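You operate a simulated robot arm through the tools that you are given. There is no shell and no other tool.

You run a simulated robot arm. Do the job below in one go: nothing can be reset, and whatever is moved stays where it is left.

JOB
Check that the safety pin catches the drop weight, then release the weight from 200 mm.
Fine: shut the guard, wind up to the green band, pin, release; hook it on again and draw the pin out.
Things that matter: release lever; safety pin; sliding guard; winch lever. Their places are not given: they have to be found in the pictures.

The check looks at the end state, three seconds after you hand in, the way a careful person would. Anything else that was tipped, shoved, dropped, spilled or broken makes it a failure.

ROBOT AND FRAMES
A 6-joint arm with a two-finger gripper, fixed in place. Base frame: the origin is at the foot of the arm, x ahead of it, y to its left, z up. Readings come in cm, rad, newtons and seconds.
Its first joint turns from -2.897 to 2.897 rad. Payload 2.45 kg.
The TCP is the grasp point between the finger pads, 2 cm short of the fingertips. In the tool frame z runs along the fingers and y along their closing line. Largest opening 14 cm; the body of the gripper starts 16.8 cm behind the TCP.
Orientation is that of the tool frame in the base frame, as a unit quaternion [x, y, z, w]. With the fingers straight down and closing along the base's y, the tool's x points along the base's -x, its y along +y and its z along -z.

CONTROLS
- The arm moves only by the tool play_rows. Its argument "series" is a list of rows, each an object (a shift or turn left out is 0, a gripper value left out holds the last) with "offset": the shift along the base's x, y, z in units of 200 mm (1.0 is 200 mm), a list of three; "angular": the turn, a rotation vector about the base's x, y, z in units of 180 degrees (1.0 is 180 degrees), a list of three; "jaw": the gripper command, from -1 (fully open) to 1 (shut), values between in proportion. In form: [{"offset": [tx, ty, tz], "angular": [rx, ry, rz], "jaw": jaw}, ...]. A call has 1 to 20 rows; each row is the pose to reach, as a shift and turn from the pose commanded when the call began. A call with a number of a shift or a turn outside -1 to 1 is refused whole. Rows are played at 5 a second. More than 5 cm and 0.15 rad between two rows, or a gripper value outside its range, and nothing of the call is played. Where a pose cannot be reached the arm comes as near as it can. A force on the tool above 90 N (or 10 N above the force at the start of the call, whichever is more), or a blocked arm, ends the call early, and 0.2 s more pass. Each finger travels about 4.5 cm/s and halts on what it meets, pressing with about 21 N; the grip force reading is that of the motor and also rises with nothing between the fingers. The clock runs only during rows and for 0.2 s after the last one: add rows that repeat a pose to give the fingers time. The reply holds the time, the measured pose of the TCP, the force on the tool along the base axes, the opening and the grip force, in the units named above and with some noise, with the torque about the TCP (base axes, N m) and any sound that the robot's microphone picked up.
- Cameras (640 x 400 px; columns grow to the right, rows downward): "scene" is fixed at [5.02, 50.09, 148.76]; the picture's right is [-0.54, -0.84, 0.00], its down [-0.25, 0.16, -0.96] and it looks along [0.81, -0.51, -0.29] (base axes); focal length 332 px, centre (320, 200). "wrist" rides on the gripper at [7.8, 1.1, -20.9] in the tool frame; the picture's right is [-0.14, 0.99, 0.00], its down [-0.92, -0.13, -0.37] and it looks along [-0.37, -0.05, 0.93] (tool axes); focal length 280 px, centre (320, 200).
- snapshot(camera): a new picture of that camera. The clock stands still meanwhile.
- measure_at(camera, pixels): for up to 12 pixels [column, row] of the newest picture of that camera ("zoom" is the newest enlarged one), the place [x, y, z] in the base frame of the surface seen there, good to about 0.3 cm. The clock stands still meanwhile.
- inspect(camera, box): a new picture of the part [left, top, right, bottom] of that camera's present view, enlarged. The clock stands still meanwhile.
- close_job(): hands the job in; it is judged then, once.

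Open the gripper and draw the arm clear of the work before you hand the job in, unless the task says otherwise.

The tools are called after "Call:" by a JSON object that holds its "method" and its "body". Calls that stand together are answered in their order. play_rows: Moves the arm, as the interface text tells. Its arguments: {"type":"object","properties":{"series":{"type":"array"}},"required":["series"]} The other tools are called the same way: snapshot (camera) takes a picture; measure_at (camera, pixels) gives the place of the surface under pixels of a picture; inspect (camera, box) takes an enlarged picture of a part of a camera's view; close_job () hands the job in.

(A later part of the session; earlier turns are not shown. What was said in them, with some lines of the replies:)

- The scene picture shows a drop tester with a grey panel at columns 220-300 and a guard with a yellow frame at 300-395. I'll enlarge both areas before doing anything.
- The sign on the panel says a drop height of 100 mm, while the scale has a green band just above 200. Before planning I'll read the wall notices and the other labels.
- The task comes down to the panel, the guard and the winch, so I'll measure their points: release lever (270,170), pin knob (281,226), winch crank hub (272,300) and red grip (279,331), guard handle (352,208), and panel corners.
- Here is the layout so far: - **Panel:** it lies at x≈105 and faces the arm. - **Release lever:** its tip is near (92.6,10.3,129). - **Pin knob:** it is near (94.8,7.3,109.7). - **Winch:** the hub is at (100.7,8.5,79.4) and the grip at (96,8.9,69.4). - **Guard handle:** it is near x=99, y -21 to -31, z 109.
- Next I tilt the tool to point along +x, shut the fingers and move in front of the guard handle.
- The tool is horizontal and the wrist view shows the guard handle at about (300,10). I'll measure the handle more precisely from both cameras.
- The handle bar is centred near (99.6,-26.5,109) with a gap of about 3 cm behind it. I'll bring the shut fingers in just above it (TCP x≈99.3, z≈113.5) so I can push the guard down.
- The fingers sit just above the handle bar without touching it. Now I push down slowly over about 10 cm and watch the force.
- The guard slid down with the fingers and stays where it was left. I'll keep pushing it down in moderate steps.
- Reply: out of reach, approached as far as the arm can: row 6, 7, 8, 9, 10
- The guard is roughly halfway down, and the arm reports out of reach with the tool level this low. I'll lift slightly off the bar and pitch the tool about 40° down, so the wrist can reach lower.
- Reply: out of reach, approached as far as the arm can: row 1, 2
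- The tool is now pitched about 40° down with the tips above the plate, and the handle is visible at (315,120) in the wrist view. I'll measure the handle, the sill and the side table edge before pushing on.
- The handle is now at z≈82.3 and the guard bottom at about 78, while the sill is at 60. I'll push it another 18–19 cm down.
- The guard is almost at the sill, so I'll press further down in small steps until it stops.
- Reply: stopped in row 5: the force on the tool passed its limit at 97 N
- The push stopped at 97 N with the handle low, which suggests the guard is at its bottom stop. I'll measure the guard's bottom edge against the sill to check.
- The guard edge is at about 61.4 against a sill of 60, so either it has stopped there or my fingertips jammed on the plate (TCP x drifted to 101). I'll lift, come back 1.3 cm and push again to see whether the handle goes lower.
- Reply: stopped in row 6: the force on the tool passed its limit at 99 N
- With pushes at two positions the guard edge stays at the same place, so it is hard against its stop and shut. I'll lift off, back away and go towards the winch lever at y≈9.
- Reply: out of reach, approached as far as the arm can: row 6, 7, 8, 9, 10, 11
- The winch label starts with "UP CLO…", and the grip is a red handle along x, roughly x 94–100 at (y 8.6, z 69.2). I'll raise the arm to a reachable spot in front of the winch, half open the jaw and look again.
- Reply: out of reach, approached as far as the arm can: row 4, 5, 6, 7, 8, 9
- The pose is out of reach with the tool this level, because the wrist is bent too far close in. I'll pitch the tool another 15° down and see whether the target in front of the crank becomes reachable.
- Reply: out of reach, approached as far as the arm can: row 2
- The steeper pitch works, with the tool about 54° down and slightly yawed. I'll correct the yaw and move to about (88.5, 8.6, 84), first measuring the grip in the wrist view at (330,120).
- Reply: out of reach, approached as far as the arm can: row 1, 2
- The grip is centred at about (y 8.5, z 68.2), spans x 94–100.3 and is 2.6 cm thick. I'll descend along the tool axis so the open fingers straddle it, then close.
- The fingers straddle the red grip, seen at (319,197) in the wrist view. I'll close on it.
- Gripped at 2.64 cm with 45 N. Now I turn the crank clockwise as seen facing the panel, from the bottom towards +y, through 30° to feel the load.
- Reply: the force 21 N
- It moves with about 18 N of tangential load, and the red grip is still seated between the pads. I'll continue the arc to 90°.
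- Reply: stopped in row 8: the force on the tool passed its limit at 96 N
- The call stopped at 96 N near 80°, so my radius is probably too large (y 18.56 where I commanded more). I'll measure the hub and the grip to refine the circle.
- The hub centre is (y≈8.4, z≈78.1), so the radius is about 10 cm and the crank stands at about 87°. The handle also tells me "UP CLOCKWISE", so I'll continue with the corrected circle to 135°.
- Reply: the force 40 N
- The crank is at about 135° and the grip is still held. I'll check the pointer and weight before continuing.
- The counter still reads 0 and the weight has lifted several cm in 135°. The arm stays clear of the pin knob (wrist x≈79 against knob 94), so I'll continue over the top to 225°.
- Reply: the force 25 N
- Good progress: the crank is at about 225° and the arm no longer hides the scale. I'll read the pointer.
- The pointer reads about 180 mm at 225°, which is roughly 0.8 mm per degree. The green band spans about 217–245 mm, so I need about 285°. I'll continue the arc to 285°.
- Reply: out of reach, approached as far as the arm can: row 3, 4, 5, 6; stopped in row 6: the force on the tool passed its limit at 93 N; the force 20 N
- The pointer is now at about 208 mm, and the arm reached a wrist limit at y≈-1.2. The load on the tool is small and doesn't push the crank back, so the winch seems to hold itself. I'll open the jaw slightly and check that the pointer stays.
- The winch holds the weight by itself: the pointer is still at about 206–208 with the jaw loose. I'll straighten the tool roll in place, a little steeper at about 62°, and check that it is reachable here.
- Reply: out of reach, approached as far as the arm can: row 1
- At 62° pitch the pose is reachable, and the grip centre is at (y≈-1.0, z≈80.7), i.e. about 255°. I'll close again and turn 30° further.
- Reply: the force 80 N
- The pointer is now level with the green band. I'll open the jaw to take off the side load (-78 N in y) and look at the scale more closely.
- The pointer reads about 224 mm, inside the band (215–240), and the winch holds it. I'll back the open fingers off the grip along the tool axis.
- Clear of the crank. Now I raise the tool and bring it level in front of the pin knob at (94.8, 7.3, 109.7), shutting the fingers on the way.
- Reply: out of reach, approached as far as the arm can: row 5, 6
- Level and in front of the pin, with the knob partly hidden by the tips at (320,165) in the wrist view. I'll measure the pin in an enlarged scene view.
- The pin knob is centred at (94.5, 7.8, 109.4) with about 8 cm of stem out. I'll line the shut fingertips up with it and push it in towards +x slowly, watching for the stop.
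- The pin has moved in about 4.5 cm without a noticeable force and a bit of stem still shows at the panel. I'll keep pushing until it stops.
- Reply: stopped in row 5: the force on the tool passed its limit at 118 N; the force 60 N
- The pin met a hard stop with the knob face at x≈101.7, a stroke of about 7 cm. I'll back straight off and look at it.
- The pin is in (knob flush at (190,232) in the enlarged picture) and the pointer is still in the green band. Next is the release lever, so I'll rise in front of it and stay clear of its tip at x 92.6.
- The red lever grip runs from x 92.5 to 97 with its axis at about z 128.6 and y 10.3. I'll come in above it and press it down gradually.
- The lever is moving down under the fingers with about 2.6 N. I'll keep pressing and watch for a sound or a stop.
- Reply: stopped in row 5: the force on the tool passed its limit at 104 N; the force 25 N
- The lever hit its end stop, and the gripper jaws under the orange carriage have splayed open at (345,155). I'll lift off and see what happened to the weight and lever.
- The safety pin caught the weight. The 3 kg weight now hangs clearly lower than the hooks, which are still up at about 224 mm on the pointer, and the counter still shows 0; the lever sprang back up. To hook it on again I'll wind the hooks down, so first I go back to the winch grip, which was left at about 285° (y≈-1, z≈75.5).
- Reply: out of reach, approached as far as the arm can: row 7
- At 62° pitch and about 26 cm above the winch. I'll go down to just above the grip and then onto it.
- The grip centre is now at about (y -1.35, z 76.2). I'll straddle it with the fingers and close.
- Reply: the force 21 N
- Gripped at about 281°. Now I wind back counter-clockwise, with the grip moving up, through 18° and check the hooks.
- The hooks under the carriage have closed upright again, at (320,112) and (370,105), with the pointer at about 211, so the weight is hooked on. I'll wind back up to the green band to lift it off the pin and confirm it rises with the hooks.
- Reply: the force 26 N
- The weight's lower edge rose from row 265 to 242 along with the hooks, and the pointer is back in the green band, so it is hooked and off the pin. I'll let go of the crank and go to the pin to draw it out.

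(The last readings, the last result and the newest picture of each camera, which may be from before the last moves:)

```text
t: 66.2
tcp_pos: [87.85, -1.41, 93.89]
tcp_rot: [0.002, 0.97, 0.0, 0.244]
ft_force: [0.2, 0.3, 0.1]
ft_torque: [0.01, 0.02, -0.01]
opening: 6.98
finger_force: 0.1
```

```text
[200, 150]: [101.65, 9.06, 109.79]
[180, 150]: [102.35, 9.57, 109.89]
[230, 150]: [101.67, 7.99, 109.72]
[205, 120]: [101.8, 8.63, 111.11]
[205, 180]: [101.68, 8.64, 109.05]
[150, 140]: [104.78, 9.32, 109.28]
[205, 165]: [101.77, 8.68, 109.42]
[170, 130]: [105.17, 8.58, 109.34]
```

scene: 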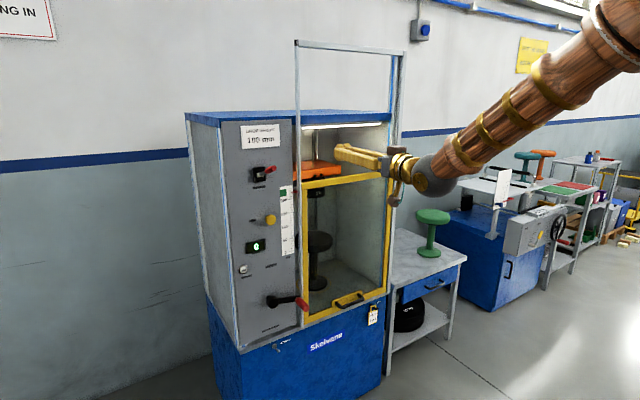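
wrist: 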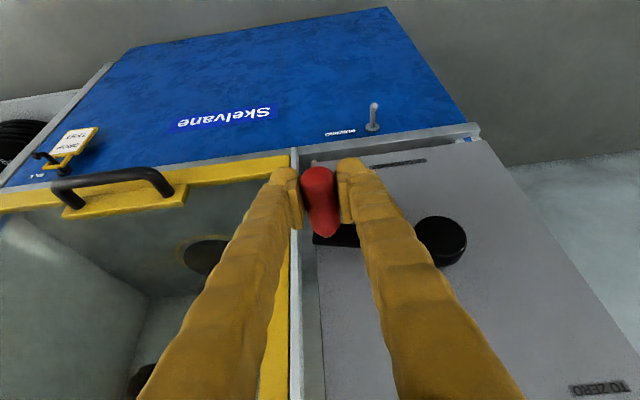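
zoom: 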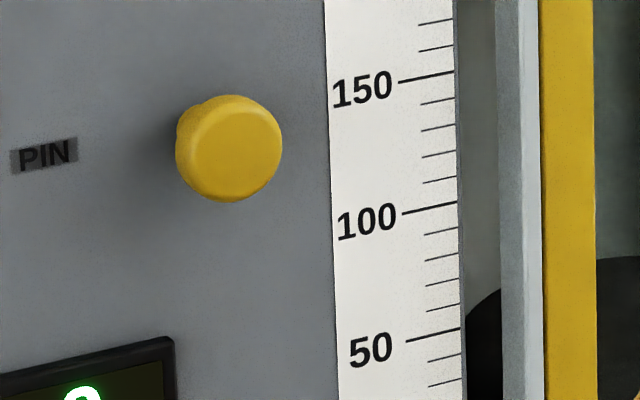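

The knob face is at (101.65, 8.0, 109.6) and the knob is about 4 cm across. I'll raise the tool level in front of it with the jaw open to 7 cm.

Call:
{"method": "play_rows", "body": {"series": [{"offset": [-0.1, 0.1, 0.2]}, {"offset": [-0.2, 0.15, 0.4], "angular": [0, -0.035, 0]}, {"offset": [-0.25, 0.2, 0.6], "angular": [0, -0.075, 0]}, {"offset": [-0.3, 0.25, 0.79], "angular": [0, -0.115, 0]}, {"offset": [-0.36, 0.3, 0.79], "angular": [0, -0.155, 0]}, {"offset": [-0.36, 0.35, 0.79], "angular": [0, -0.195, 0]}, {"offset": [-0.36, 0.4, 0.79], "angular": [0, -0.235, 0]}, {"offset": [-0.36, 0.45, 0.79], "angular": [0, -0.275, 0]}, {"offset": [-0.36, 0.47, 0.79], "angular": [0, -0.315, 0]}, {"offset": [-0.36, 0.47, 0.79], "angular": [0, -0.344, 0]}, {"offset": [-0.36, 0.47, 0.79], "angular": [0, -0.344, 0]}]}}

Call:
{"method": "snapshot", "body": {"camera": "wrist"}}

```text
t: 68.5
tcp_pos: [80.67, 10.27, 110.86]
tcp_rot: [0.0, 0.709, -0.017, 0.705]
ft_force: [-0.1, -0.1, 0.1]
ft_torque: [0.01, 0.01, 0.0]
opening: 6.99
finger_force: 0.0
out of reach, approached as far as the arm can: row 4, 5, 6, 7, 8, 9, 10, 11
```

```text
taken
```

wrist: 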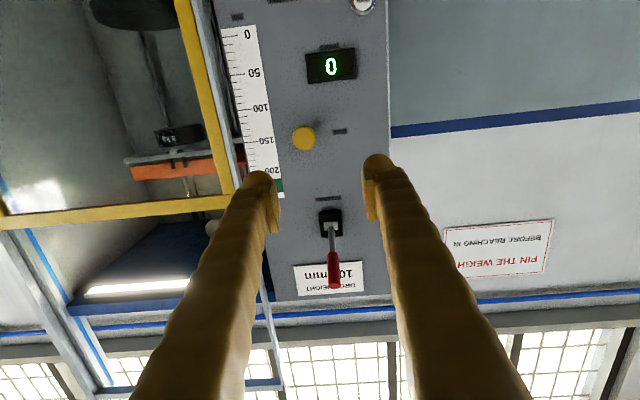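

Nearly there, and slightly off in y and yaw. The knob is at (303,138) in the wrist view, so I'll align with it and move closer.

Call:
{"method": "play_rows", "body": {"series": [{"offset": [0.1, -0.05, -0.03], "angular": [0.004, 0, 0.004]}, {"offset": [0.25, -0.1, -0.063], "angular": [0.0077, 0, 0.0077]}, {"offset": [0.4, -0.1135, -0.063], "angular": [0.0077, 0, 0.0077]}, {"offset": [0.6, -0.1135, -0.063], "angular": [0.0077, 0, 0.0077]}, {"offset": [0.7, -0.1135, -0.063], "angular": [0.0077, 0, 0.0077]}, {"offset": [0.7, -0.1135, -0.063], "angular": [0.0077, 0, 0.0077]}]}}

Call:
{"method": "snapshot", "body": {"camera": "wrist"}}

Call:
{"method": "measure_at", "body": {"camera": "wrist", "pixels": [[320, 155], [310, 150], [330, 150], [320, 165]]}}

```text
t: 70.0
tcp_pos: [94.54, 11.67, 110.52]
tcp_rot: [0.015, 0.71, -0.012, 0.704]
ft_force: [-0.9, -1.0, 0.4]
ft_torque: [0.0, -0.02, 0.0]
opening: 7.01
finger_force: 0.1
out of reach, approached as far as the arm can: row 1, 2, 3, 4, 5, 6
```

```text
taken
```

wrist: 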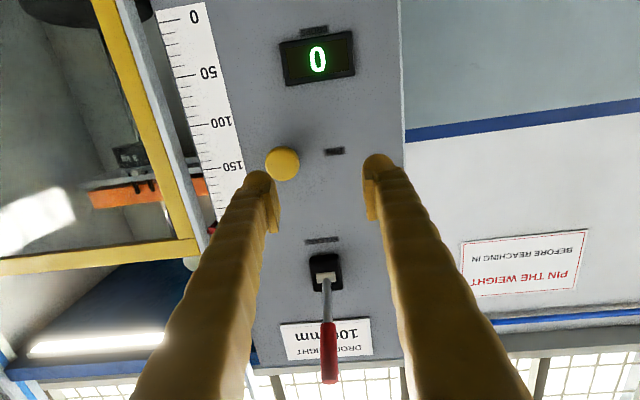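

```text
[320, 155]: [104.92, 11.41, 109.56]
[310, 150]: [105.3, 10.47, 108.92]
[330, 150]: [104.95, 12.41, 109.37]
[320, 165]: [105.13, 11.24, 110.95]
```

The arm is stuck against a joint limit: it drifted to y 11.7 while I commanded 8. I'll back away, rise to z≈125 nearer the centre line to get the joints free, then come in again.

Call:
{"method": "play_rows", "body": {"series": [{"offset": [-0.2, 0, 0]}, {"offset": [-0.4, -0.05, 0.15]}, {"offset": [-0.5, -0.15, 0.3]}, {"offset": [-0.5, -0.25, 0.5]}, {"offset": [-0.5, -0.35, 0.7]}, {"offset": [-0.5, -0.35, 0.9]}, {"offset": [-0.5, -0.35, 0.9]}]}}

Call:
{"method": "snapshot", "body": {"camera": "scene"}}

```text
refused: row 2 steps farther than a row can; nothing moved
```

```text
taken
```

scene: 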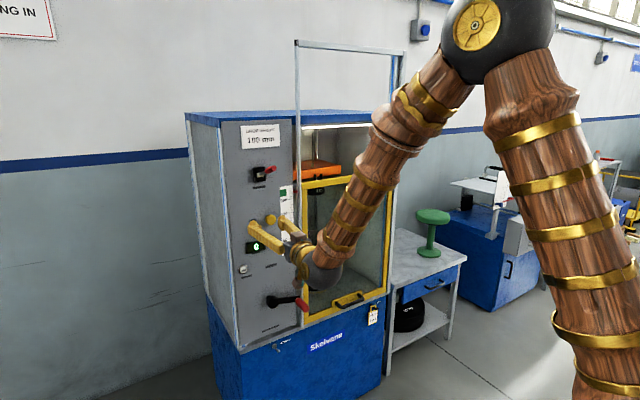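

The row spacing was too large, so I'll repeat the same retreat with smaller steps.

Call:
{"method": "play_rows", "body": {"series": [{"offset": [-0.2, 0, 0]}, {"offset": [-0.36, -0.03, 0.05]}, {"offset": [-0.5, -0.1, 0.15]}, {"offset": [-0.5, -0.2, 0.3]}, {"offset": [-0.5, -0.28, 0.45]}, {"offset": [-0.5, -0.35, 0.62]}, {"offset": [-0.5, -0.35, 0.8]}, {"offset": [-0.5, -0.35, 0.8]}]}}

Call:
{"method": "snapshot", "body": {"camera": "scene"}}

```text
t: 71.8
tcp_pos: [84.2, 5.71, 127.0]
tcp_rot: [0.02, 0.712, -0.016, 0.702]
ft_force: [-0.2, 0.1, 0.0]
ft_torque: [-0.02, 0.0, -0.03]
opening: 7.0
finger_force: 0.0
out of reach, approached as far as the arm can: row 4, 5, 6, 7, 8
```

```text
taken
```

scene: 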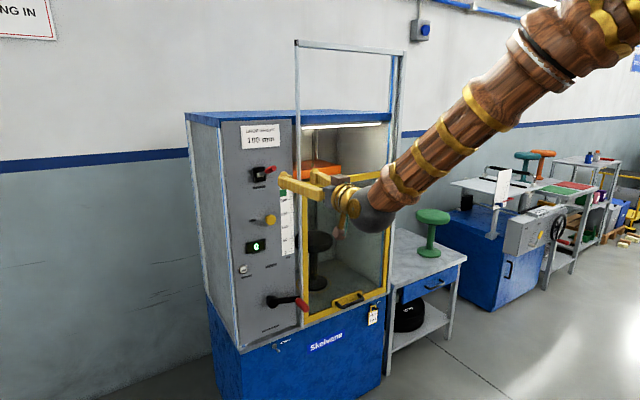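

The arm seems to sit in a wrist branch limited near yaw 0, and it has drifted to about -3° yaw. If I approach the knob with the tool yawed about -10°, pointing slightly to -y, it should be free, so I'll descend that way to a spot 14 cm before the knob.

Call:
{"method": "play_rows", "body": {"series": [{"offset": [0, 0.05, 0], "angular": [0, 0, -0.02]}, {"offset": [0, 0.1, -0.1], "angular": [0, 0, -0.039]}, {"offset": [0, 0.15, -0.3], "angular": [0, 0, -0.039]}, {"offset": [0, 0.2, -0.5], "angular": [0, 0, -0.039]}, {"offset": [0.05, 0.235, -0.7], "angular": [0, 0, -0.039]}, {"offset": [0.12, 0.235, -0.87], "angular": [0, 0, -0.039]}, {"offset": [0.2, 0.235, -0.87], "angular": [0, 0, -0.039]}, {"offset": [0.2, 0.235, -0.87], "angular": [0, 0, -0.039]}]}}

Call:
{"method": "snapshot", "body": {"camera": "wrist"}}

```text
t: 73.5
tcp_pos: [88.35, 10.43, 109.41]
tcp_rot: [0.058, 0.708, -0.055, 0.702]
ft_force: [-0.1, -0.5, -0.3]
ft_torque: [-0.05, -0.02, 0.0]
opening: 7.01
finger_force: 0.0
```

```text
taken
```

wrist: 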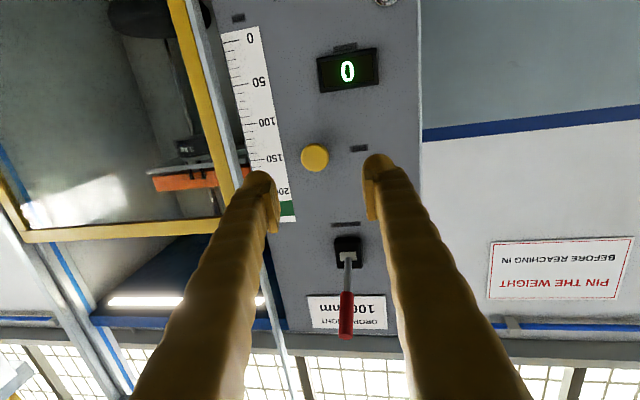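

That freed the arm: the pose was reached exactly and the knob at (315,157) is centred between the fingers. I'll move in along the tool axis, narrowing the jaw a little, until the pads are around the knob.

Call:
{"method": "play_rows", "body": {"series": [{"offset": [0.16, -0.029, 0.01], "jaw": 0.14}, {"offset": [0.32, -0.057, 0.01]}, {"offset": [0.45, -0.08, 0.01]}, {"offset": [0.55, -0.098, 0.01]}, {"offset": [0.61, -0.108, 0.01]}, {"offset": [0.6475, -0.115, 0.01]}, {"offset": [0.6475, -0.115, 0.01]}]}}

Call:
{"method": "snapshot", "body": {"camera": "wrist"}}

Call:
{"method": "inspect", "body": {"camera": "scene", "box": [240, 190, 340, 260]}}

```text
t: 75.2
tcp_pos: [101.24, 8.18, 109.58]
tcp_rot: [0.058, 0.708, -0.055, 0.702]
ft_force: [-0.3, -0.3, 0.7]
ft_torque: [0.03, 0.01, 0.0]
opening: 6.01
finger_force: 0.1
```

```text
taken
```

wrist: 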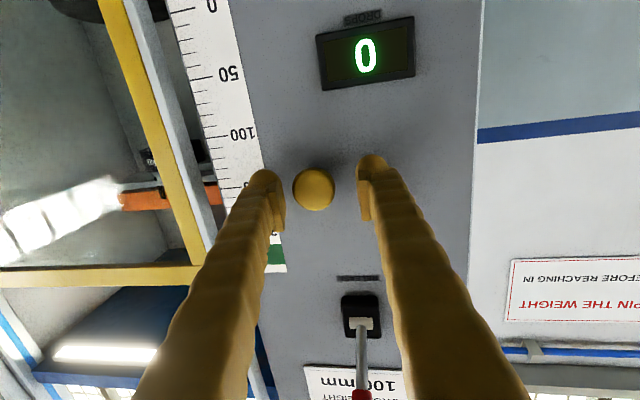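

```text
5.71 times, centred on (290, 225) of scene
```

zoom: 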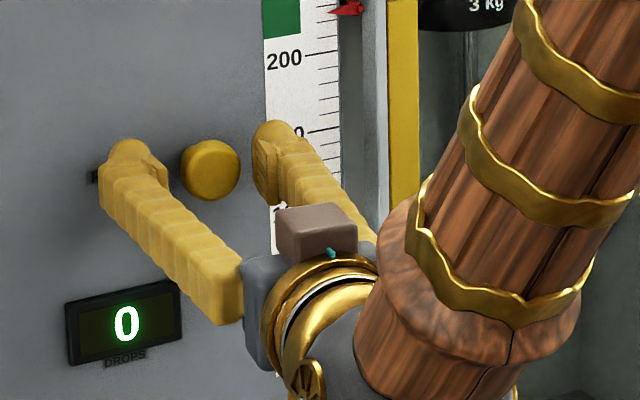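

The pads sit on both sides of the knob, with the knob at (314,190) in the wrist view. I'll close on it and pull straight back along -x by about 7.3 cm.

Call:
{"method": "play_rows", "body": {"series": [{"jaw": 1}, {"jaw": 1}, {"jaw": 1}, {"jaw": 1}, {"offset": [-0.03, 0, 0]}, {"offset": [-0.08, 0, 0]}, {"offset": [-0.13, 0, 0]}, {"offset": [-0.18, 0, 0]}, {"offset": [-0.23, 0, 0]}, {"offset": [-0.28, 0, 0]}, {"offset": [-0.33, 0, 0]}, {"offset": [-0.365, 0, 0]}]}}

Call:
{"method": "inspect", "body": {"camera": "scene", "box": [230, 150, 390, 270]}}

Call:
{"method": "snapshot", "body": {"camera": "wrist"}}

```text
t: 77.8
tcp_pos: [93.86, 8.42, 109.47]
tcp_rot: [0.056, 0.709, -0.053, 0.701]
ft_force: [0.0, -0.5, -0.2]
ft_torque: [0.01, -0.03, 0.07]
opening: 0.0
finger_force: 21.0
```

```text
3.33 times, centred on (310, 210) of scene
```

zoom: 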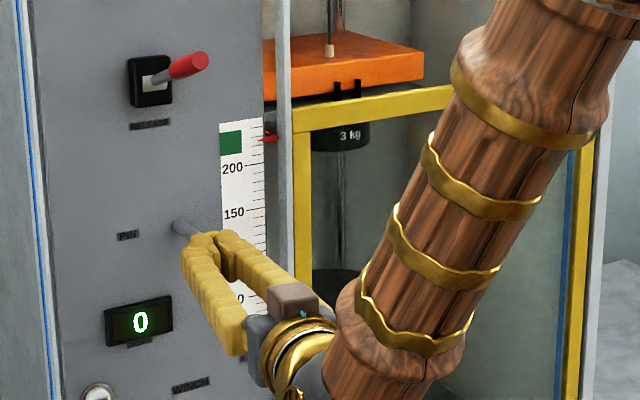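

```text
taken
```

wrist: 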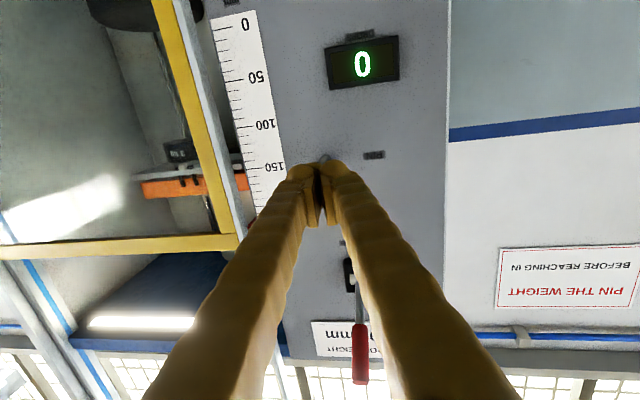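

The fingers have slipped off (opening 0), but the stem is out again at (180,225) in the enlarged picture. I'll back away and measure how far the pin came out.

Call:
{"method": "play_rows", "body": {"series": [{"offset": [-0.15, 0.026, 0]}, {"offset": [-0.3, 0.053, 0]}, {"offset": [-0.4, 0.07, 0], "jaw": 0}, {"offset": [-0.4, 0.07, 0]}, {"offset": [-0.4, 0.07, 0]}]}}

Call:
{"method": "inspect", "body": {"camera": "scene", "box": [250, 205, 310, 245]}}

Call:
{"method": "snapshot", "body": {"camera": "wrist"}}

```text
t: 79.0
tcp_pos: [86.11, 9.41, 109.53]
tcp_rot: [0.058, 0.708, -0.055, 0.702]
ft_force: [0.2, -0.2, 0.8]
ft_torque: [0.01, 0.03, 0.03]
opening: 6.97
finger_force: 0.1
```

```text
10.00 times, centred on (280, 225) of scene
```

zoom: 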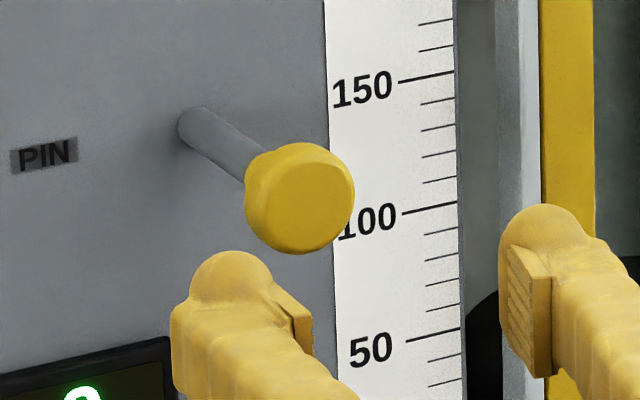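

```text
taken
```

wrist: 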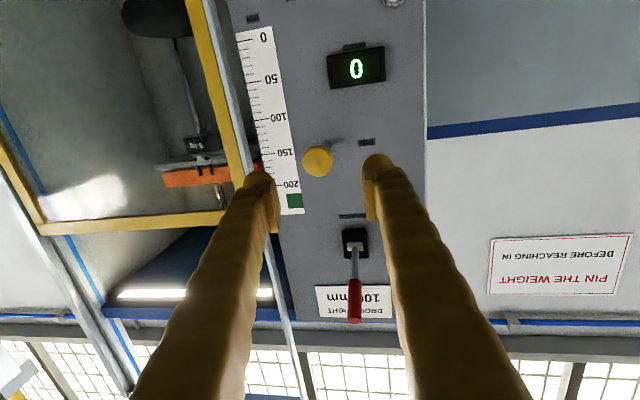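

The knob centre is at (298,198), compared with (320,213) originally, so it's about 1.3 cm short of fully out. I'll regrip deeper on the knob and pull it the rest of the way until it stops.

Call:
{"method": "play_rows", "body": {"series": [{"offset": [0.15, -0.02, 0]}, {"offset": [0.3, -0.04, 0]}, {"offset": [0.45, -0.06, 0]}, {"offset": [0.55, -0.07, 0]}, {"offset": [0.55, -0.07, 0], "jaw": 1}, {"offset": [0.55, -0.07, 0]}, {"offset": [0.55, -0.07, 0]}, {"offset": [0.55, -0.07, 0]}, {"offset": [0.55, -0.07, 0]}]}}

Call:
{"method": "inspect", "body": {"camera": "scene", "box": [250, 205, 310, 245]}}

```text
t: 81.0
tcp_pos: [96.95, 8.14, 109.66]
tcp_rot: [0.059, 0.708, -0.056, 0.702]
ft_force: [0.7, -46.4, 3.8]
ft_torque: [-0.2, 0.03, 0.38]
opening: 4.57
finger_force: 20.6
```

```text
10.00 times, centred on (280, 225) of scene
```

zoom: 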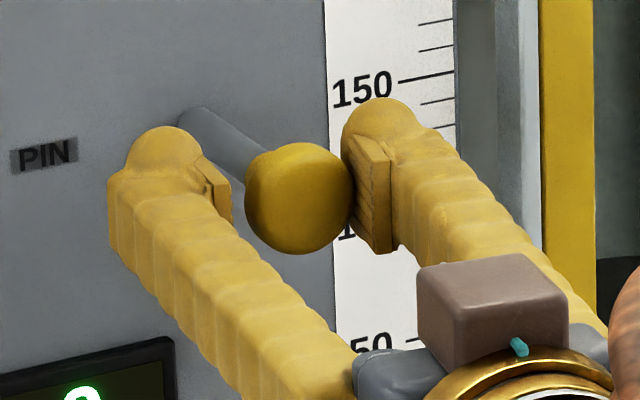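

Only the -y finger is touching (-46 N in y, opening 4.57), so the TCP is about 0.6 cm too far to +y. I'll shift it that way and let the jaw close fully.

Call:
{"method": "play_rows", "body": {"series": [{"offset": [0, -0.01, 0], "jaw": 1}, {"offset": [0, -0.02, 0]}, {"offset": [0, -0.0285, 0]}, {"offset": [0, -0.0285, 0]}, {"offset": [0, -0.0285, 0]}]}}

```text
t: 82.2
tcp_pos: [97.01, 7.46, 109.6]
tcp_rot: [0.059, 0.708, -0.055, 0.701]
ft_force: [1.0, -33.8, -1.3]
ft_torque: [0.03, -0.03, -0.62]
opening: 3.46
finger_force: 45.3
```

Now both pads hold the knob (3.46 cm, 45 N). I'll pull gently along -x in small steps until the stop is felt.

Call:
{"method": "play_rows", "body": {"series": [{"offset": [0, -0.01, 0]}, {"offset": [-0.02, -0.01, 0]}, {"offset": [-0.04, -0.01, 0]}, {"offset": [-0.06, -0.01, 0]}, {"offset": [-0.075, -0.01, 0]}, {"offset": [-0.075, -0.01, 0]}]}}

Call:
{"method": "inspect", "body": {"camera": "scene", "box": [250, 205, 310, 245]}}

```text
t: 83.5
tcp_pos: [95.54, 7.5, 109.56]
tcp_rot: [0.058, 0.708, -0.055, 0.701]
ft_force: [25.5, 20.5, -6.2]
ft_torque: [0.04, -0.05, -0.22]
opening: 3.45
finger_force: 44.7
```

```text
10.00 times, centred on (280, 225) of scene
```

zoom: 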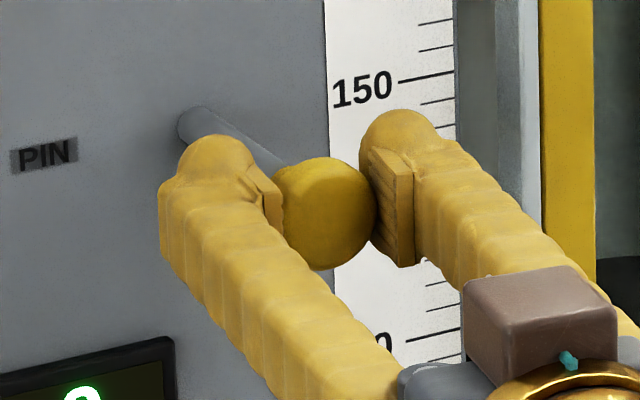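

There is 25 N of pull and the knob is back at its original place, about (322,213), so the pin is fully out. I'll open and back away.

Call:
{"method": "play_rows", "body": {"series": [{"jaw": 0}, {"jaw": 0}, {"jaw": 0}, {"offset": [-0.15, 0.024, 0]}, {"offset": [-0.3, 0.048, 0]}, {"offset": [-0.45, 0.072, 0]}, {"offset": [-0.5, 0.08, 0]}, {"offset": [-0.5, 0.08, 0]}]}}

Call:
{"method": "inspect", "body": {"camera": "scene", "box": [230, 150, 390, 270]}}

Call:
{"method": "inspect", "body": {"camera": "scene", "box": [275, 165, 355, 215]}}

```text
t: 85.3
tcp_pos: [85.49, 8.99, 109.7]
tcp_rot: [0.059, 0.708, -0.055, 0.701]
ft_force: [0.5, 0.0, 0.2]
ft_torque: [-0.03, 0.02, 0.02]
opening: 7.01
finger_force: 0.2
```

```text
3.33 times, centred on (310, 210) of scene
```

zoom: 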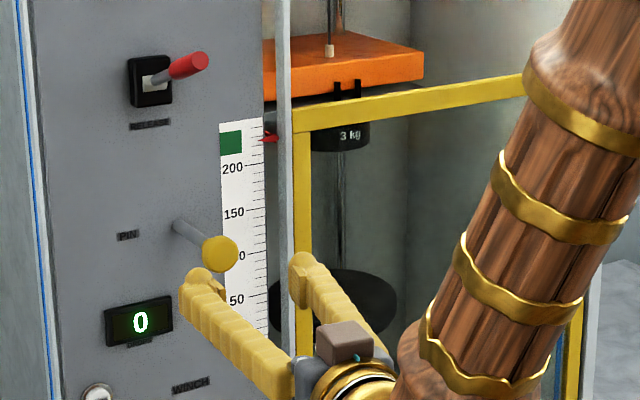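

```text
8.00 times, centred on (315, 190) of scene
```

zoom: 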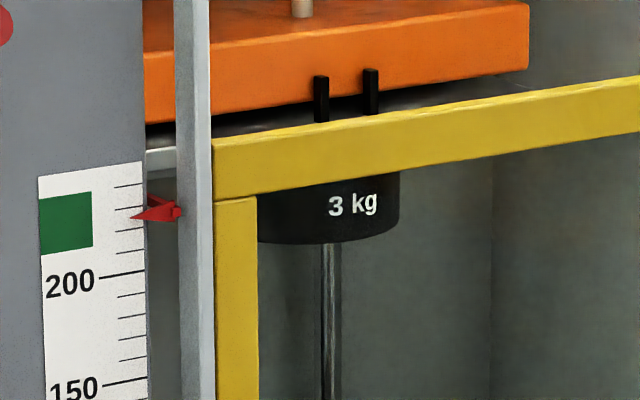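

The pin is out, the weight hangs on the hooks at about 224 mm and the counter reads 0. For a 200 mm drop I now need to wind down by roughly 25 mm, so I return to the crank, pitching the tool down again.

Call:
{"method": "play_rows", "body": {"series": [{"offset": [0, 0, 0.05], "angular": [0.0026, 0.0341, 0.0047]}, {"offset": [0, -0.05, 0.1], "angular": [0.0052, 0.0683, 0.0095]}, {"offset": [0.02, -0.1, 0.12], "angular": [0.0079, 0.1024, 0.0142]}, {"offset": [0.02, -0.2, 0.12], "angular": [0.0105, 0.1365, 0.0189]}, {"offset": [0.02, -0.3, 0.12], "angular": [0.0131, 0.1707, 0.0237]}, {"offset": [0.02, -0.4, 0.12], "angular": [0.0157, 0.2048, 0.0284]}, {"offset": [0.02, -0.5, 0.12], "angular": [0.0183, 0.2389, 0.0331]}, {"offset": [0.02, -0.5, 0.12], "angular": [0.021, 0.273, 0.0378]}, {"offset": [0.02, -0.5, 0.12], "angular": [0.0236, 0.3072, 0.0426]}, {"offset": [0.02, -0.51, 0.12], "angular": [0.0262, 0.3413, 0.0473]}, {"offset": [0.02, -0.51, 0.12], "angular": [0.0262, 0.3413, 0.0473]}]}}

Call:
{"method": "snapshot", "body": {"camera": "wrist"}}

```text
t: 87.8
tcp_pos: [85.79, -1.74, 112.01]
tcp_rot: [-0.008, 0.97, -0.009, 0.241]
ft_force: [0.6, 3.5, 0.3]
ft_torque: [-0.47, 0.0, -0.36]
opening: 7.0
finger_force: 0.0
out of reach, approached as far as the arm can: row 6, 7, 8
```

```text
taken
```

wrist: 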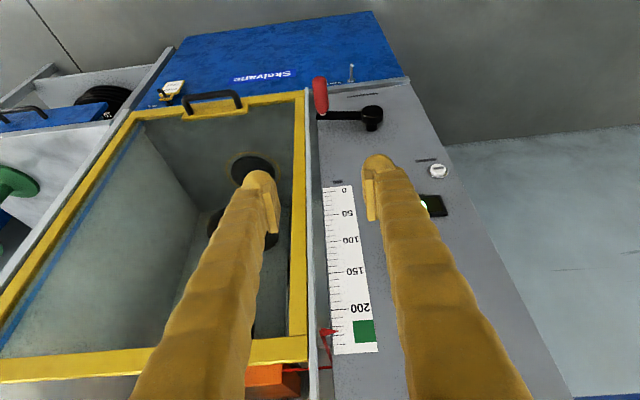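

The pose is nearly settled. I'll hold for a moment and then go down above the crank grip.

Call:
{"method": "play_rows", "body": {"series": [{"offset": [0, 0, 0]}, {"offset": [0.05, 0, -0.2]}, {"offset": [0.1, 0, -0.4]}, {"offset": [0.15, 0, -0.6]}, {"offset": [0.2, 0, -0.8]}, {"offset": [0.23, 0, -0.92]}, {"offset": [0.23, 0, -0.92]}, {"offset": [0.23, 0, -0.92]}]}}

Call:
{"method": "snapshot", "body": {"camera": "wrist"}}

Call:
{"method": "measure_at", "body": {"camera": "wrist", "pixels": [[312, 112], [312, 125], [314, 140], [388, 155]]}}

```text
t: 89.5
tcp_pos: [90.41, -1.31, 93.6]
tcp_rot: [0.0, 0.97, 0.001, 0.241]
ft_force: [-0.3, -0.1, -1.0]
ft_torque: [-0.02, -0.03, -0.02]
opening: 7.0
finger_force: 0.0
```

```text
taken
```

wrist: 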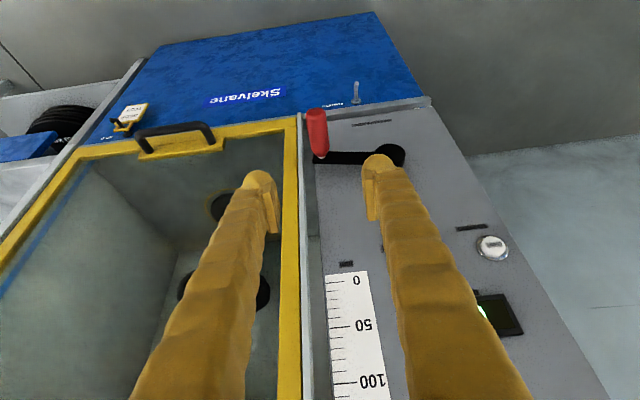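

```text
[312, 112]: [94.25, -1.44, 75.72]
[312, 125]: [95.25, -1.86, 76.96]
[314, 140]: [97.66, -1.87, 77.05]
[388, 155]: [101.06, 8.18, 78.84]
```

The grip centre is at about (y -1.35, z 75.8), i.e. about 283°. I'll straddle and close on it.

Call:
{"method": "play_rows", "body": {"series": [{"offset": [0, 0, -0.2]}, {"offset": [0, 0, -0.36]}, {"offset": [0.095, 0, -0.535]}, {"offset": [0.19, 0, -0.71]}, {"offset": [0.28, 0, -0.885]}, {"offset": [0.28, 0, -0.885], "jaw": 1}, {"offset": [0.28, 0, -0.885]}, {"offset": [0.28, 0, -0.885]}, {"offset": [0.28, 0, -0.885]}, {"offset": [0.28, 0, -0.885]}]}}

Call:
{"method": "inspect", "body": {"camera": "scene", "box": [275, 180, 315, 205]}}

Call:
{"method": "snapshot", "body": {"camera": "wrist"}}

```text
t: 91.8
tcp_pos: [95.95, -1.12, 75.84]
tcp_rot: [0.0, 0.971, 0.0, 0.241]
ft_force: [5.4, -5.4, -5.3]
ft_torque: [-0.05, 0.05, -0.13]
opening: 2.59
finger_force: 44.9
```

```text
16.00 times, centred on (295, 192) of scene
```

zoom: 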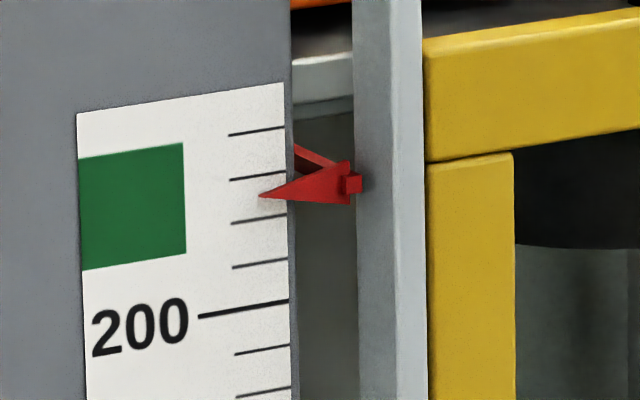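

```text
taken
```

wrist: 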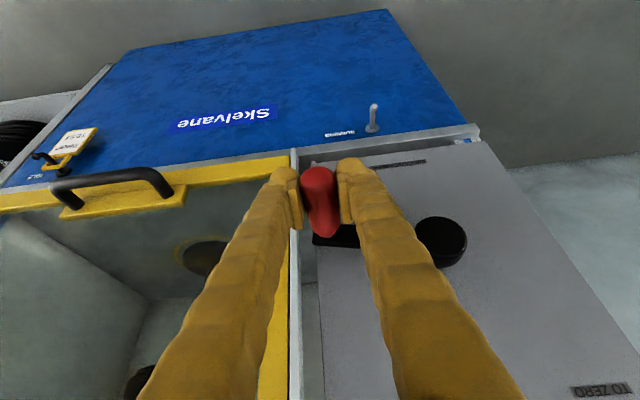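

The grip is held and the pointer reads about 225. I'll wind down counter-clockwise by 24° first and then read the pointer.

Call:
{"method": "play_rows", "body": {"series": [{"offset": [0, -0.0066, 0.034]}, {"offset": [0, -0.011, 0.0686]}, {"offset": [0, -0.0126, 0.103]}, {"offset": [0, -0.012, 0.138]}, {"offset": [0, -0.009, 0.1726]}, {"offset": [0, -0.0036, 0.207]}, {"offset": [0, -0.0036, 0.207]}]}}

Call:
{"method": "inspect", "body": {"camera": "scene", "box": [275, 180, 315, 205]}}

Call:
{"method": "snapshot", "body": {"camera": "wrist"}}

```text
t: 93.3
tcp_pos: [96.08, -1.42, 80.05]
tcp_rot: [0.0, 0.971, 0.001, 0.241]
ft_force: [-4.1, 5.6, -2.9]
ft_torque: [0.33, 0.14, -0.3]
opening: 2.67
finger_force: 45.0
```

```text
16.00 times, centred on (295, 192) of scene
```

zoom: 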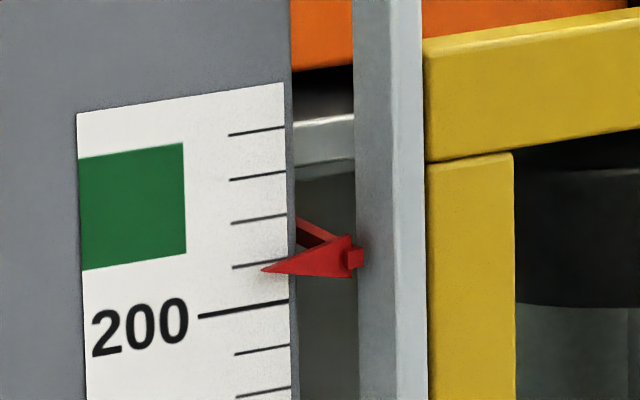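

```text
taken
```

wrist: 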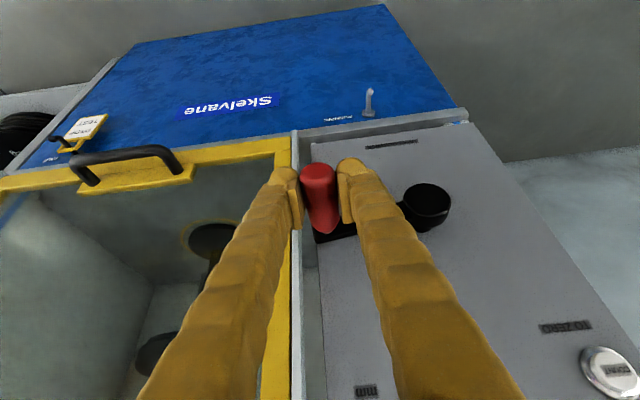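

The pointer reads about 208–209 now. I'll wind down about another 11°, aiming for 200.

Call:
{"method": "play_rows", "body": {"series": [{"offset": [0, 0.0037, 0.017]}, {"offset": [0, 0.0078, 0.0338]}, {"offset": [0, 0.0125, 0.0505]}, {"offset": [0, 0.018, 0.067]}, {"offset": [0, 0.027, 0.0914]}, {"offset": [0, 0.027, 0.0914]}]}}

Call:
{"method": "inspect", "body": {"camera": "scene", "box": [275, 180, 315, 205]}}

Call:
{"method": "snapshot", "body": {"camera": "wrist"}}

```text
t: 94.8
tcp_pos: [96.14, -0.95, 81.97]
tcp_rot: [0.0, 0.971, 0.001, 0.24]
ft_force: [-9.3, -40.5, 3.6]
ft_torque: [-0.75, 0.11, 0.11]
opening: 2.62
finger_force: 45.4
```

```text
16.00 times, centred on (295, 192) of scene
```

zoom: 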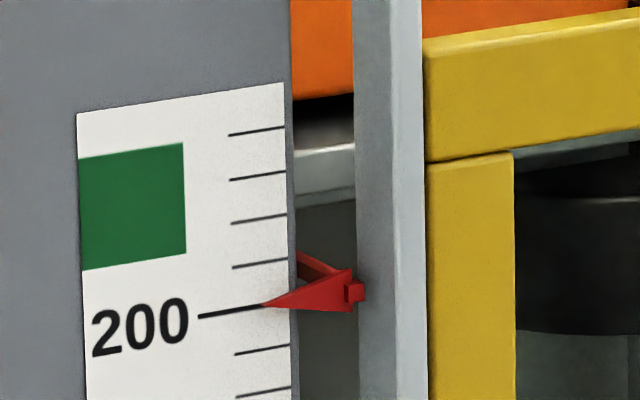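

```text
taken
```

wrist: 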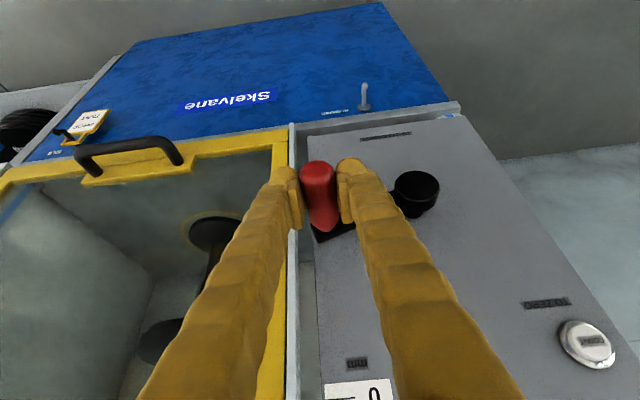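

The pointer tip is right on the 200 line. I'll open the jaw, check that the reading stays and back off the crank.

Call:
{"method": "play_rows", "body": {"series": [{"jaw": 0}, {"jaw": 0}, {"jaw": 0}, {"offset": [-0.09, 0, 0.17]}, {"offset": [-0.18, 0, 0.34]}, {"offset": [-0.27, 0, 0.5]}, {"offset": [-0.35, 0, 0.65]}, {"offset": [-0.35, 0, 0.65]}]}}

Call:
{"method": "inspect", "body": {"camera": "scene", "box": [275, 180, 315, 205]}}

Call:
{"method": "inspect", "body": {"camera": "scene", "box": [230, 150, 390, 270]}}

```text
t: 96.5
tcp_pos: [89.16, -0.83, 95.06]
tcp_rot: [0.0, 0.971, 0.001, 0.241]
ft_force: [0.4, 0.5, -0.4]
ft_torque: [0.01, 0.01, 0.0]
opening: 6.99
finger_force: 0.0
```

```text
16.00 times, centred on (295, 192) of scene
```

zoom: 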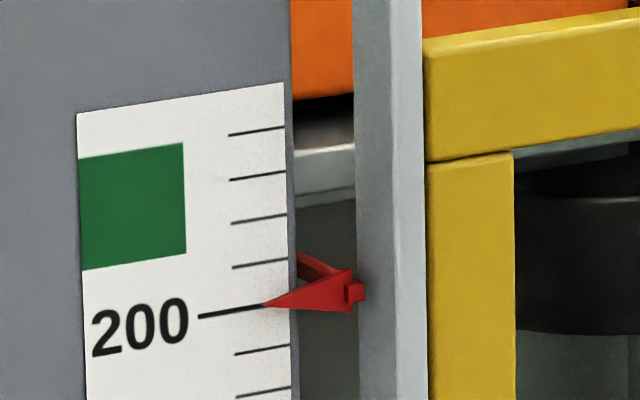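

```text
3.33 times, centred on (310, 210) of scene
```

zoom: 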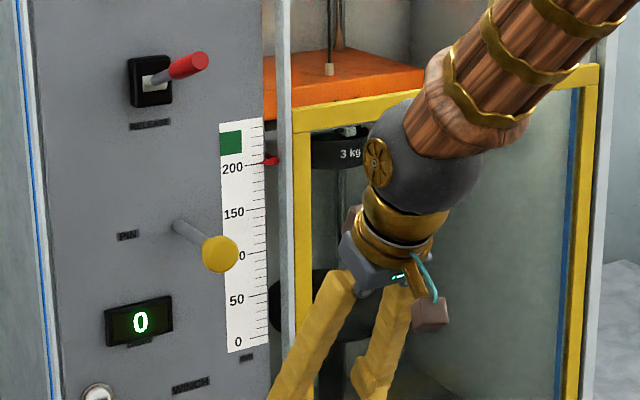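

The pointer stays on 200 with the jaw off, the pin is out and the guard is shut. Now I go up to the release lever with shut fingers, keeping the present pitch and staying well in front of the panel.

Call:
{"method": "play_rows", "body": {"series": [{"offset": [-0.07, 0, 0.1], "jaw": 1}, {"offset": [-0.15, 0, 0.25]}, {"offset": [-0.2, 0.03, 0.45]}, {"offset": [-0.2, 0.08, 0.65]}, {"offset": [-0.2, 0.13, 0.82]}, {"offset": [-0.2, 0.18, 1.0]}, {"offset": [-0.2, 0.18, 1.0]}]}}

Call:
{"method": "play_rows", "body": {"series": [{"offset": [0, 0.05, 0.15]}, {"offset": [0, 0.1, 0.3]}, {"offset": [0, 0.2, 0.48]}, {"offset": [0, 0.28, 0.66]}, {"offset": [0, 0.36, 0.84]}, {"offset": [0, 0.38, 1.0]}, {"offset": [0, 0.38, 1.0]}]}}

Call:
{"method": "snapshot", "body": {"camera": "wrist"}}

Call:
{"method": "snapshot", "body": {"camera": "scene"}}

```text
t: 98.2
tcp_pos: [84.94, 2.64, 114.9]
tcp_rot: [0.0, 0.97, 0.0, 0.241]
ft_force: [0.0, 0.3, -0.5]
ft_torque: [0.0, 0.0, -0.04]
opening: 0.02
finger_force: 21.4
```

```text
t: 99.8
tcp_pos: [85.14, 10.29, 135.09]
tcp_rot: [0.0, 0.97, 0.0, 0.242]
ft_force: [0.9, -0.4, -0.2]
ft_torque: [-0.01, -0.01, 0.01]
opening: 0.0
finger_force: 20.7
```

```text
taken
```

wrist: 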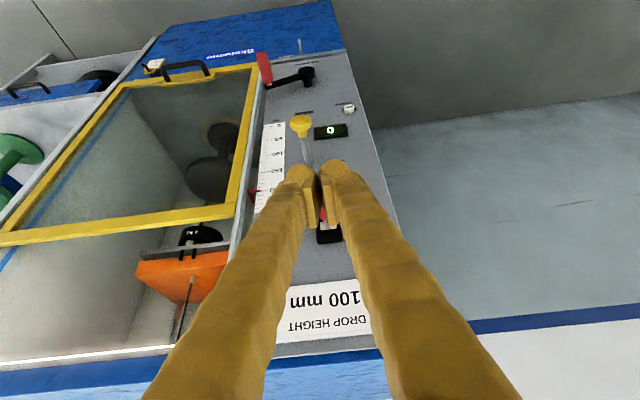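

```text
taken
```

scene: 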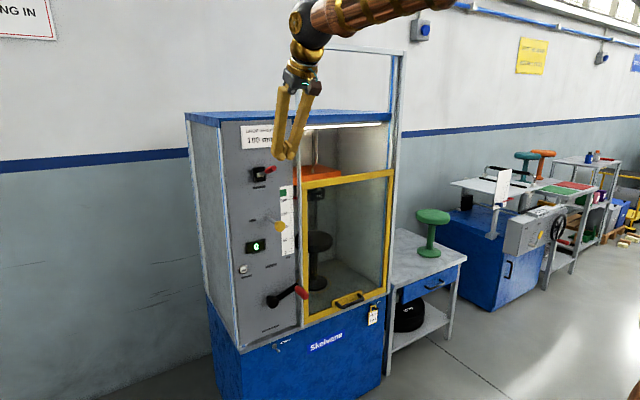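

Everything is ready: guard shut, pin out, weight hooked at 200. I'll come over the lever and press it down as before.

Call:
{"method": "play_rows", "body": {"series": [{"offset": [0, 0, 0.1]}, {"offset": [0.15, 0, 0.1]}, {"offset": [0.3, 0, 0.1]}, {"offset": [0.45, 0, 0.1]}, {"offset": [0.52, 0, 0.1]}, {"offset": [0.52, 0, 0.1]}]}}

Call:
{"method": "inspect", "body": {"camera": "scene", "box": [240, 130, 340, 205]}}

Call:
{"method": "inspect", "body": {"camera": "wrist", "box": [140, 100, 400, 300]}}

```text
t: 101.2
tcp_pos: [95.62, 10.44, 136.9]
tcp_rot: [0.0, 0.97, 0.0, 0.241]
ft_force: [-1.7, 0.4, 0.7]
ft_torque: [-0.02, 0.01, 0.0]
opening: 0.02
finger_force: 20.8
```

```text
5.33 times, centred on (290, 168) of scene
```

zoom: 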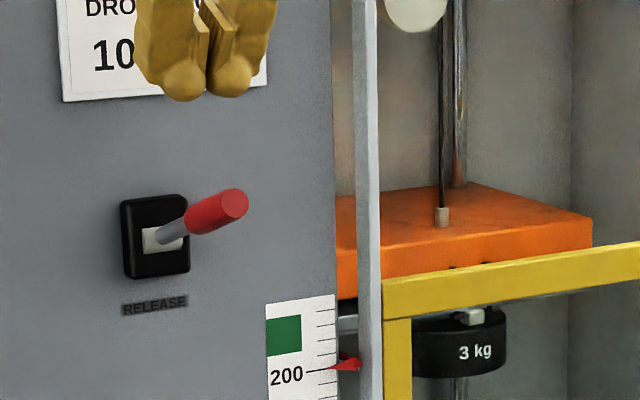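

```text
2.00 times, centred on (270, 200) of wrist
```

zoom: 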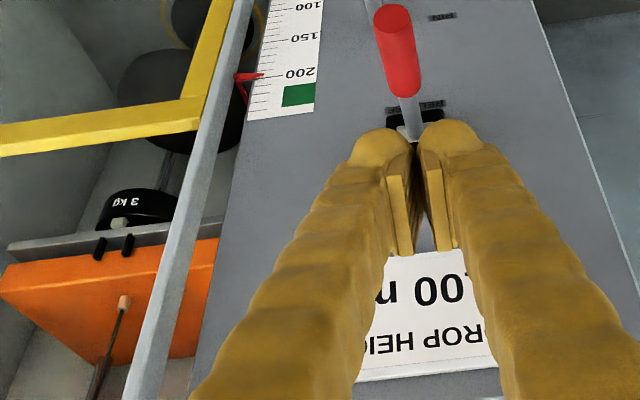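

The fingers are above the red lever and in line with it, and the pointer is on 200. I press down now.

Call:
{"method": "play_rows", "body": {"series": [{"offset": [0, 0, -0.1]}, {"offset": [0, 0, -0.2]}, {"offset": [0, 0, -0.26]}, {"offset": [0, 0, -0.32]}, {"offset": [0, 0, -0.38]}, {"offset": [0, 0, -0.44]}, {"offset": [0, 0, -0.49]}, {"offset": [0, 0, -0.53]}, {"offset": [0, 0, -0.57]}, {"offset": [0, 0, -0.6]}]}}

Call:
{"method": "inspect", "body": {"camera": "scene", "box": [230, 130, 390, 270]}}

```text
t: 103.3
tcp_pos: [95.58, 10.43, 125.13]
tcp_rot: [-0.001, 0.97, 0.001, 0.242]
ft_force: [-0.9, -2.4, 28.5]
ft_torque: [-0.22, 0.08, 0.02]
opening: 0.0
finger_force: 21.0
```

```text
2.86 times, centred on (310, 200) of scene
```

zoom: 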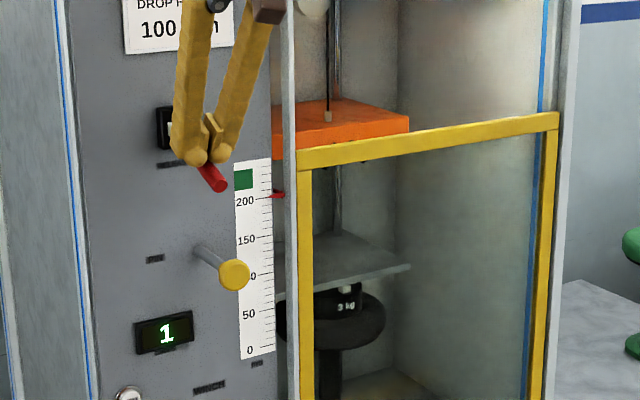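

The weight has dropped onto the stool specimen and the counter reads 1. I'll lift off the lever, back away and open the gripper.

Call:
{"method": "play_rows", "body": {"series": [{"offset": [0, 0, 0.1]}, {"offset": [0, 0, 0.25]}, {"offset": [0, 0, 0.45]}, {"offset": [0, 0, 0.6]}, {"offset": [-0.2, 0, 0.7]}, {"offset": [-0.4, 0, 0.75]}, {"offset": [-0.6, -0.05, 0.75]}, {"offset": [-0.8, -0.15, 0.75], "jaw": -0.5}, {"offset": [-1.0, -0.25, 0.75]}, {"offset": [-1.0, -0.4, 0.75]}, {"offset": [-1.0, -0.4, 0.75]}, {"offset": [-1.0, -0.4, 0.75]}]}}

Call:
{"method": "snapshot", "body": {"camera": "scene"}}

Call:
{"method": "inspect", "body": {"camera": "scene", "box": [230, 130, 390, 270]}}

Call:
{"method": "inspect", "body": {"camera": "scene", "box": [270, 220, 400, 340]}}

```text
t: 106.0
tcp_pos: [75.45, 2.31, 139.92]
tcp_rot: [0.0, 0.97, 0.0, 0.241]
ft_force: [-0.4, -0.6, 2.0]
ft_torque: [0.01, 0.01, -0.03]
opening: 10.5
finger_force: 0.1
```

```text
taken
```

scene: 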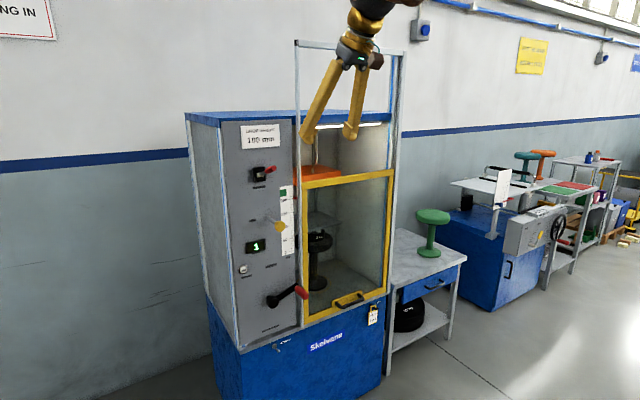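

```text
2.86 times, centred on (310, 200) of scene
```

zoom: 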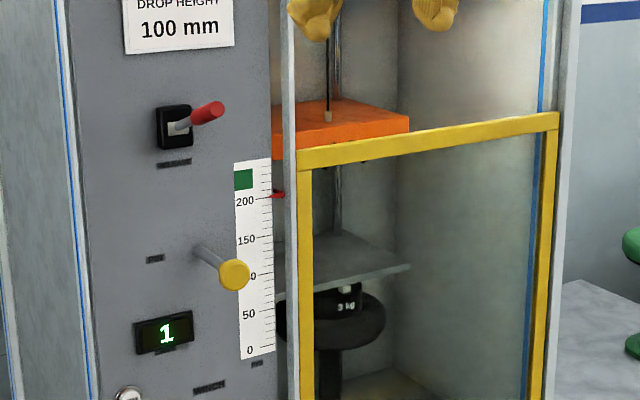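

```text
3.33 times, centred on (335, 280) of scene
```

zoom: 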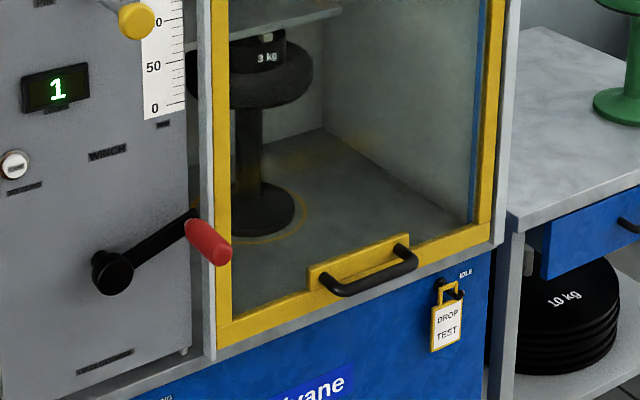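

The weight rests on the upright stool specimen, the counter reads 1, the guard is shut and the pin is out. The lever is back up, and the arm is clear with its jaw open at 10.5 cm. I hand the job in.

Call:
{"method": "close_job", "body": {}}

```text
The job is handed in.
```

The pin caught the weight, and the weight was then released from 200 mm. I've handed the job in; the result of the check hasn't come back.

- **Guard:** pushed down until it stopped. Its lower edge sat about 1.3 cm above the sill there and would go no lower on a second push.
- **Pin test:** I wound the weight up to about 224 mm, inside the green band, pushed the pin in and pressed the release lever. The weight dropped only about 2 cm onto the pin, and the counter stayed at 0.
- **Hooking on again:** I wound the hooks down until they closed on the weight at about 211 mm, lifted it off the pin, and drew the pin fully out. The first pull left the pin about 1.3 cm short, so I gripped it again and pulled until it stopped.
- **Drop:** I wound down until the pointer was on the 200 line, then pressed the release lever. The weight fell onto the stool in the test chamber and the counter now reads 1.

The sign on the panel still says "DROP HEIGHT 100 mm"; I followed your 200 mm and left the sign alone. The "DROP TEST" tag is still on the IDLE hook. The stool is upright, and I saw nothing else tipped or moved.
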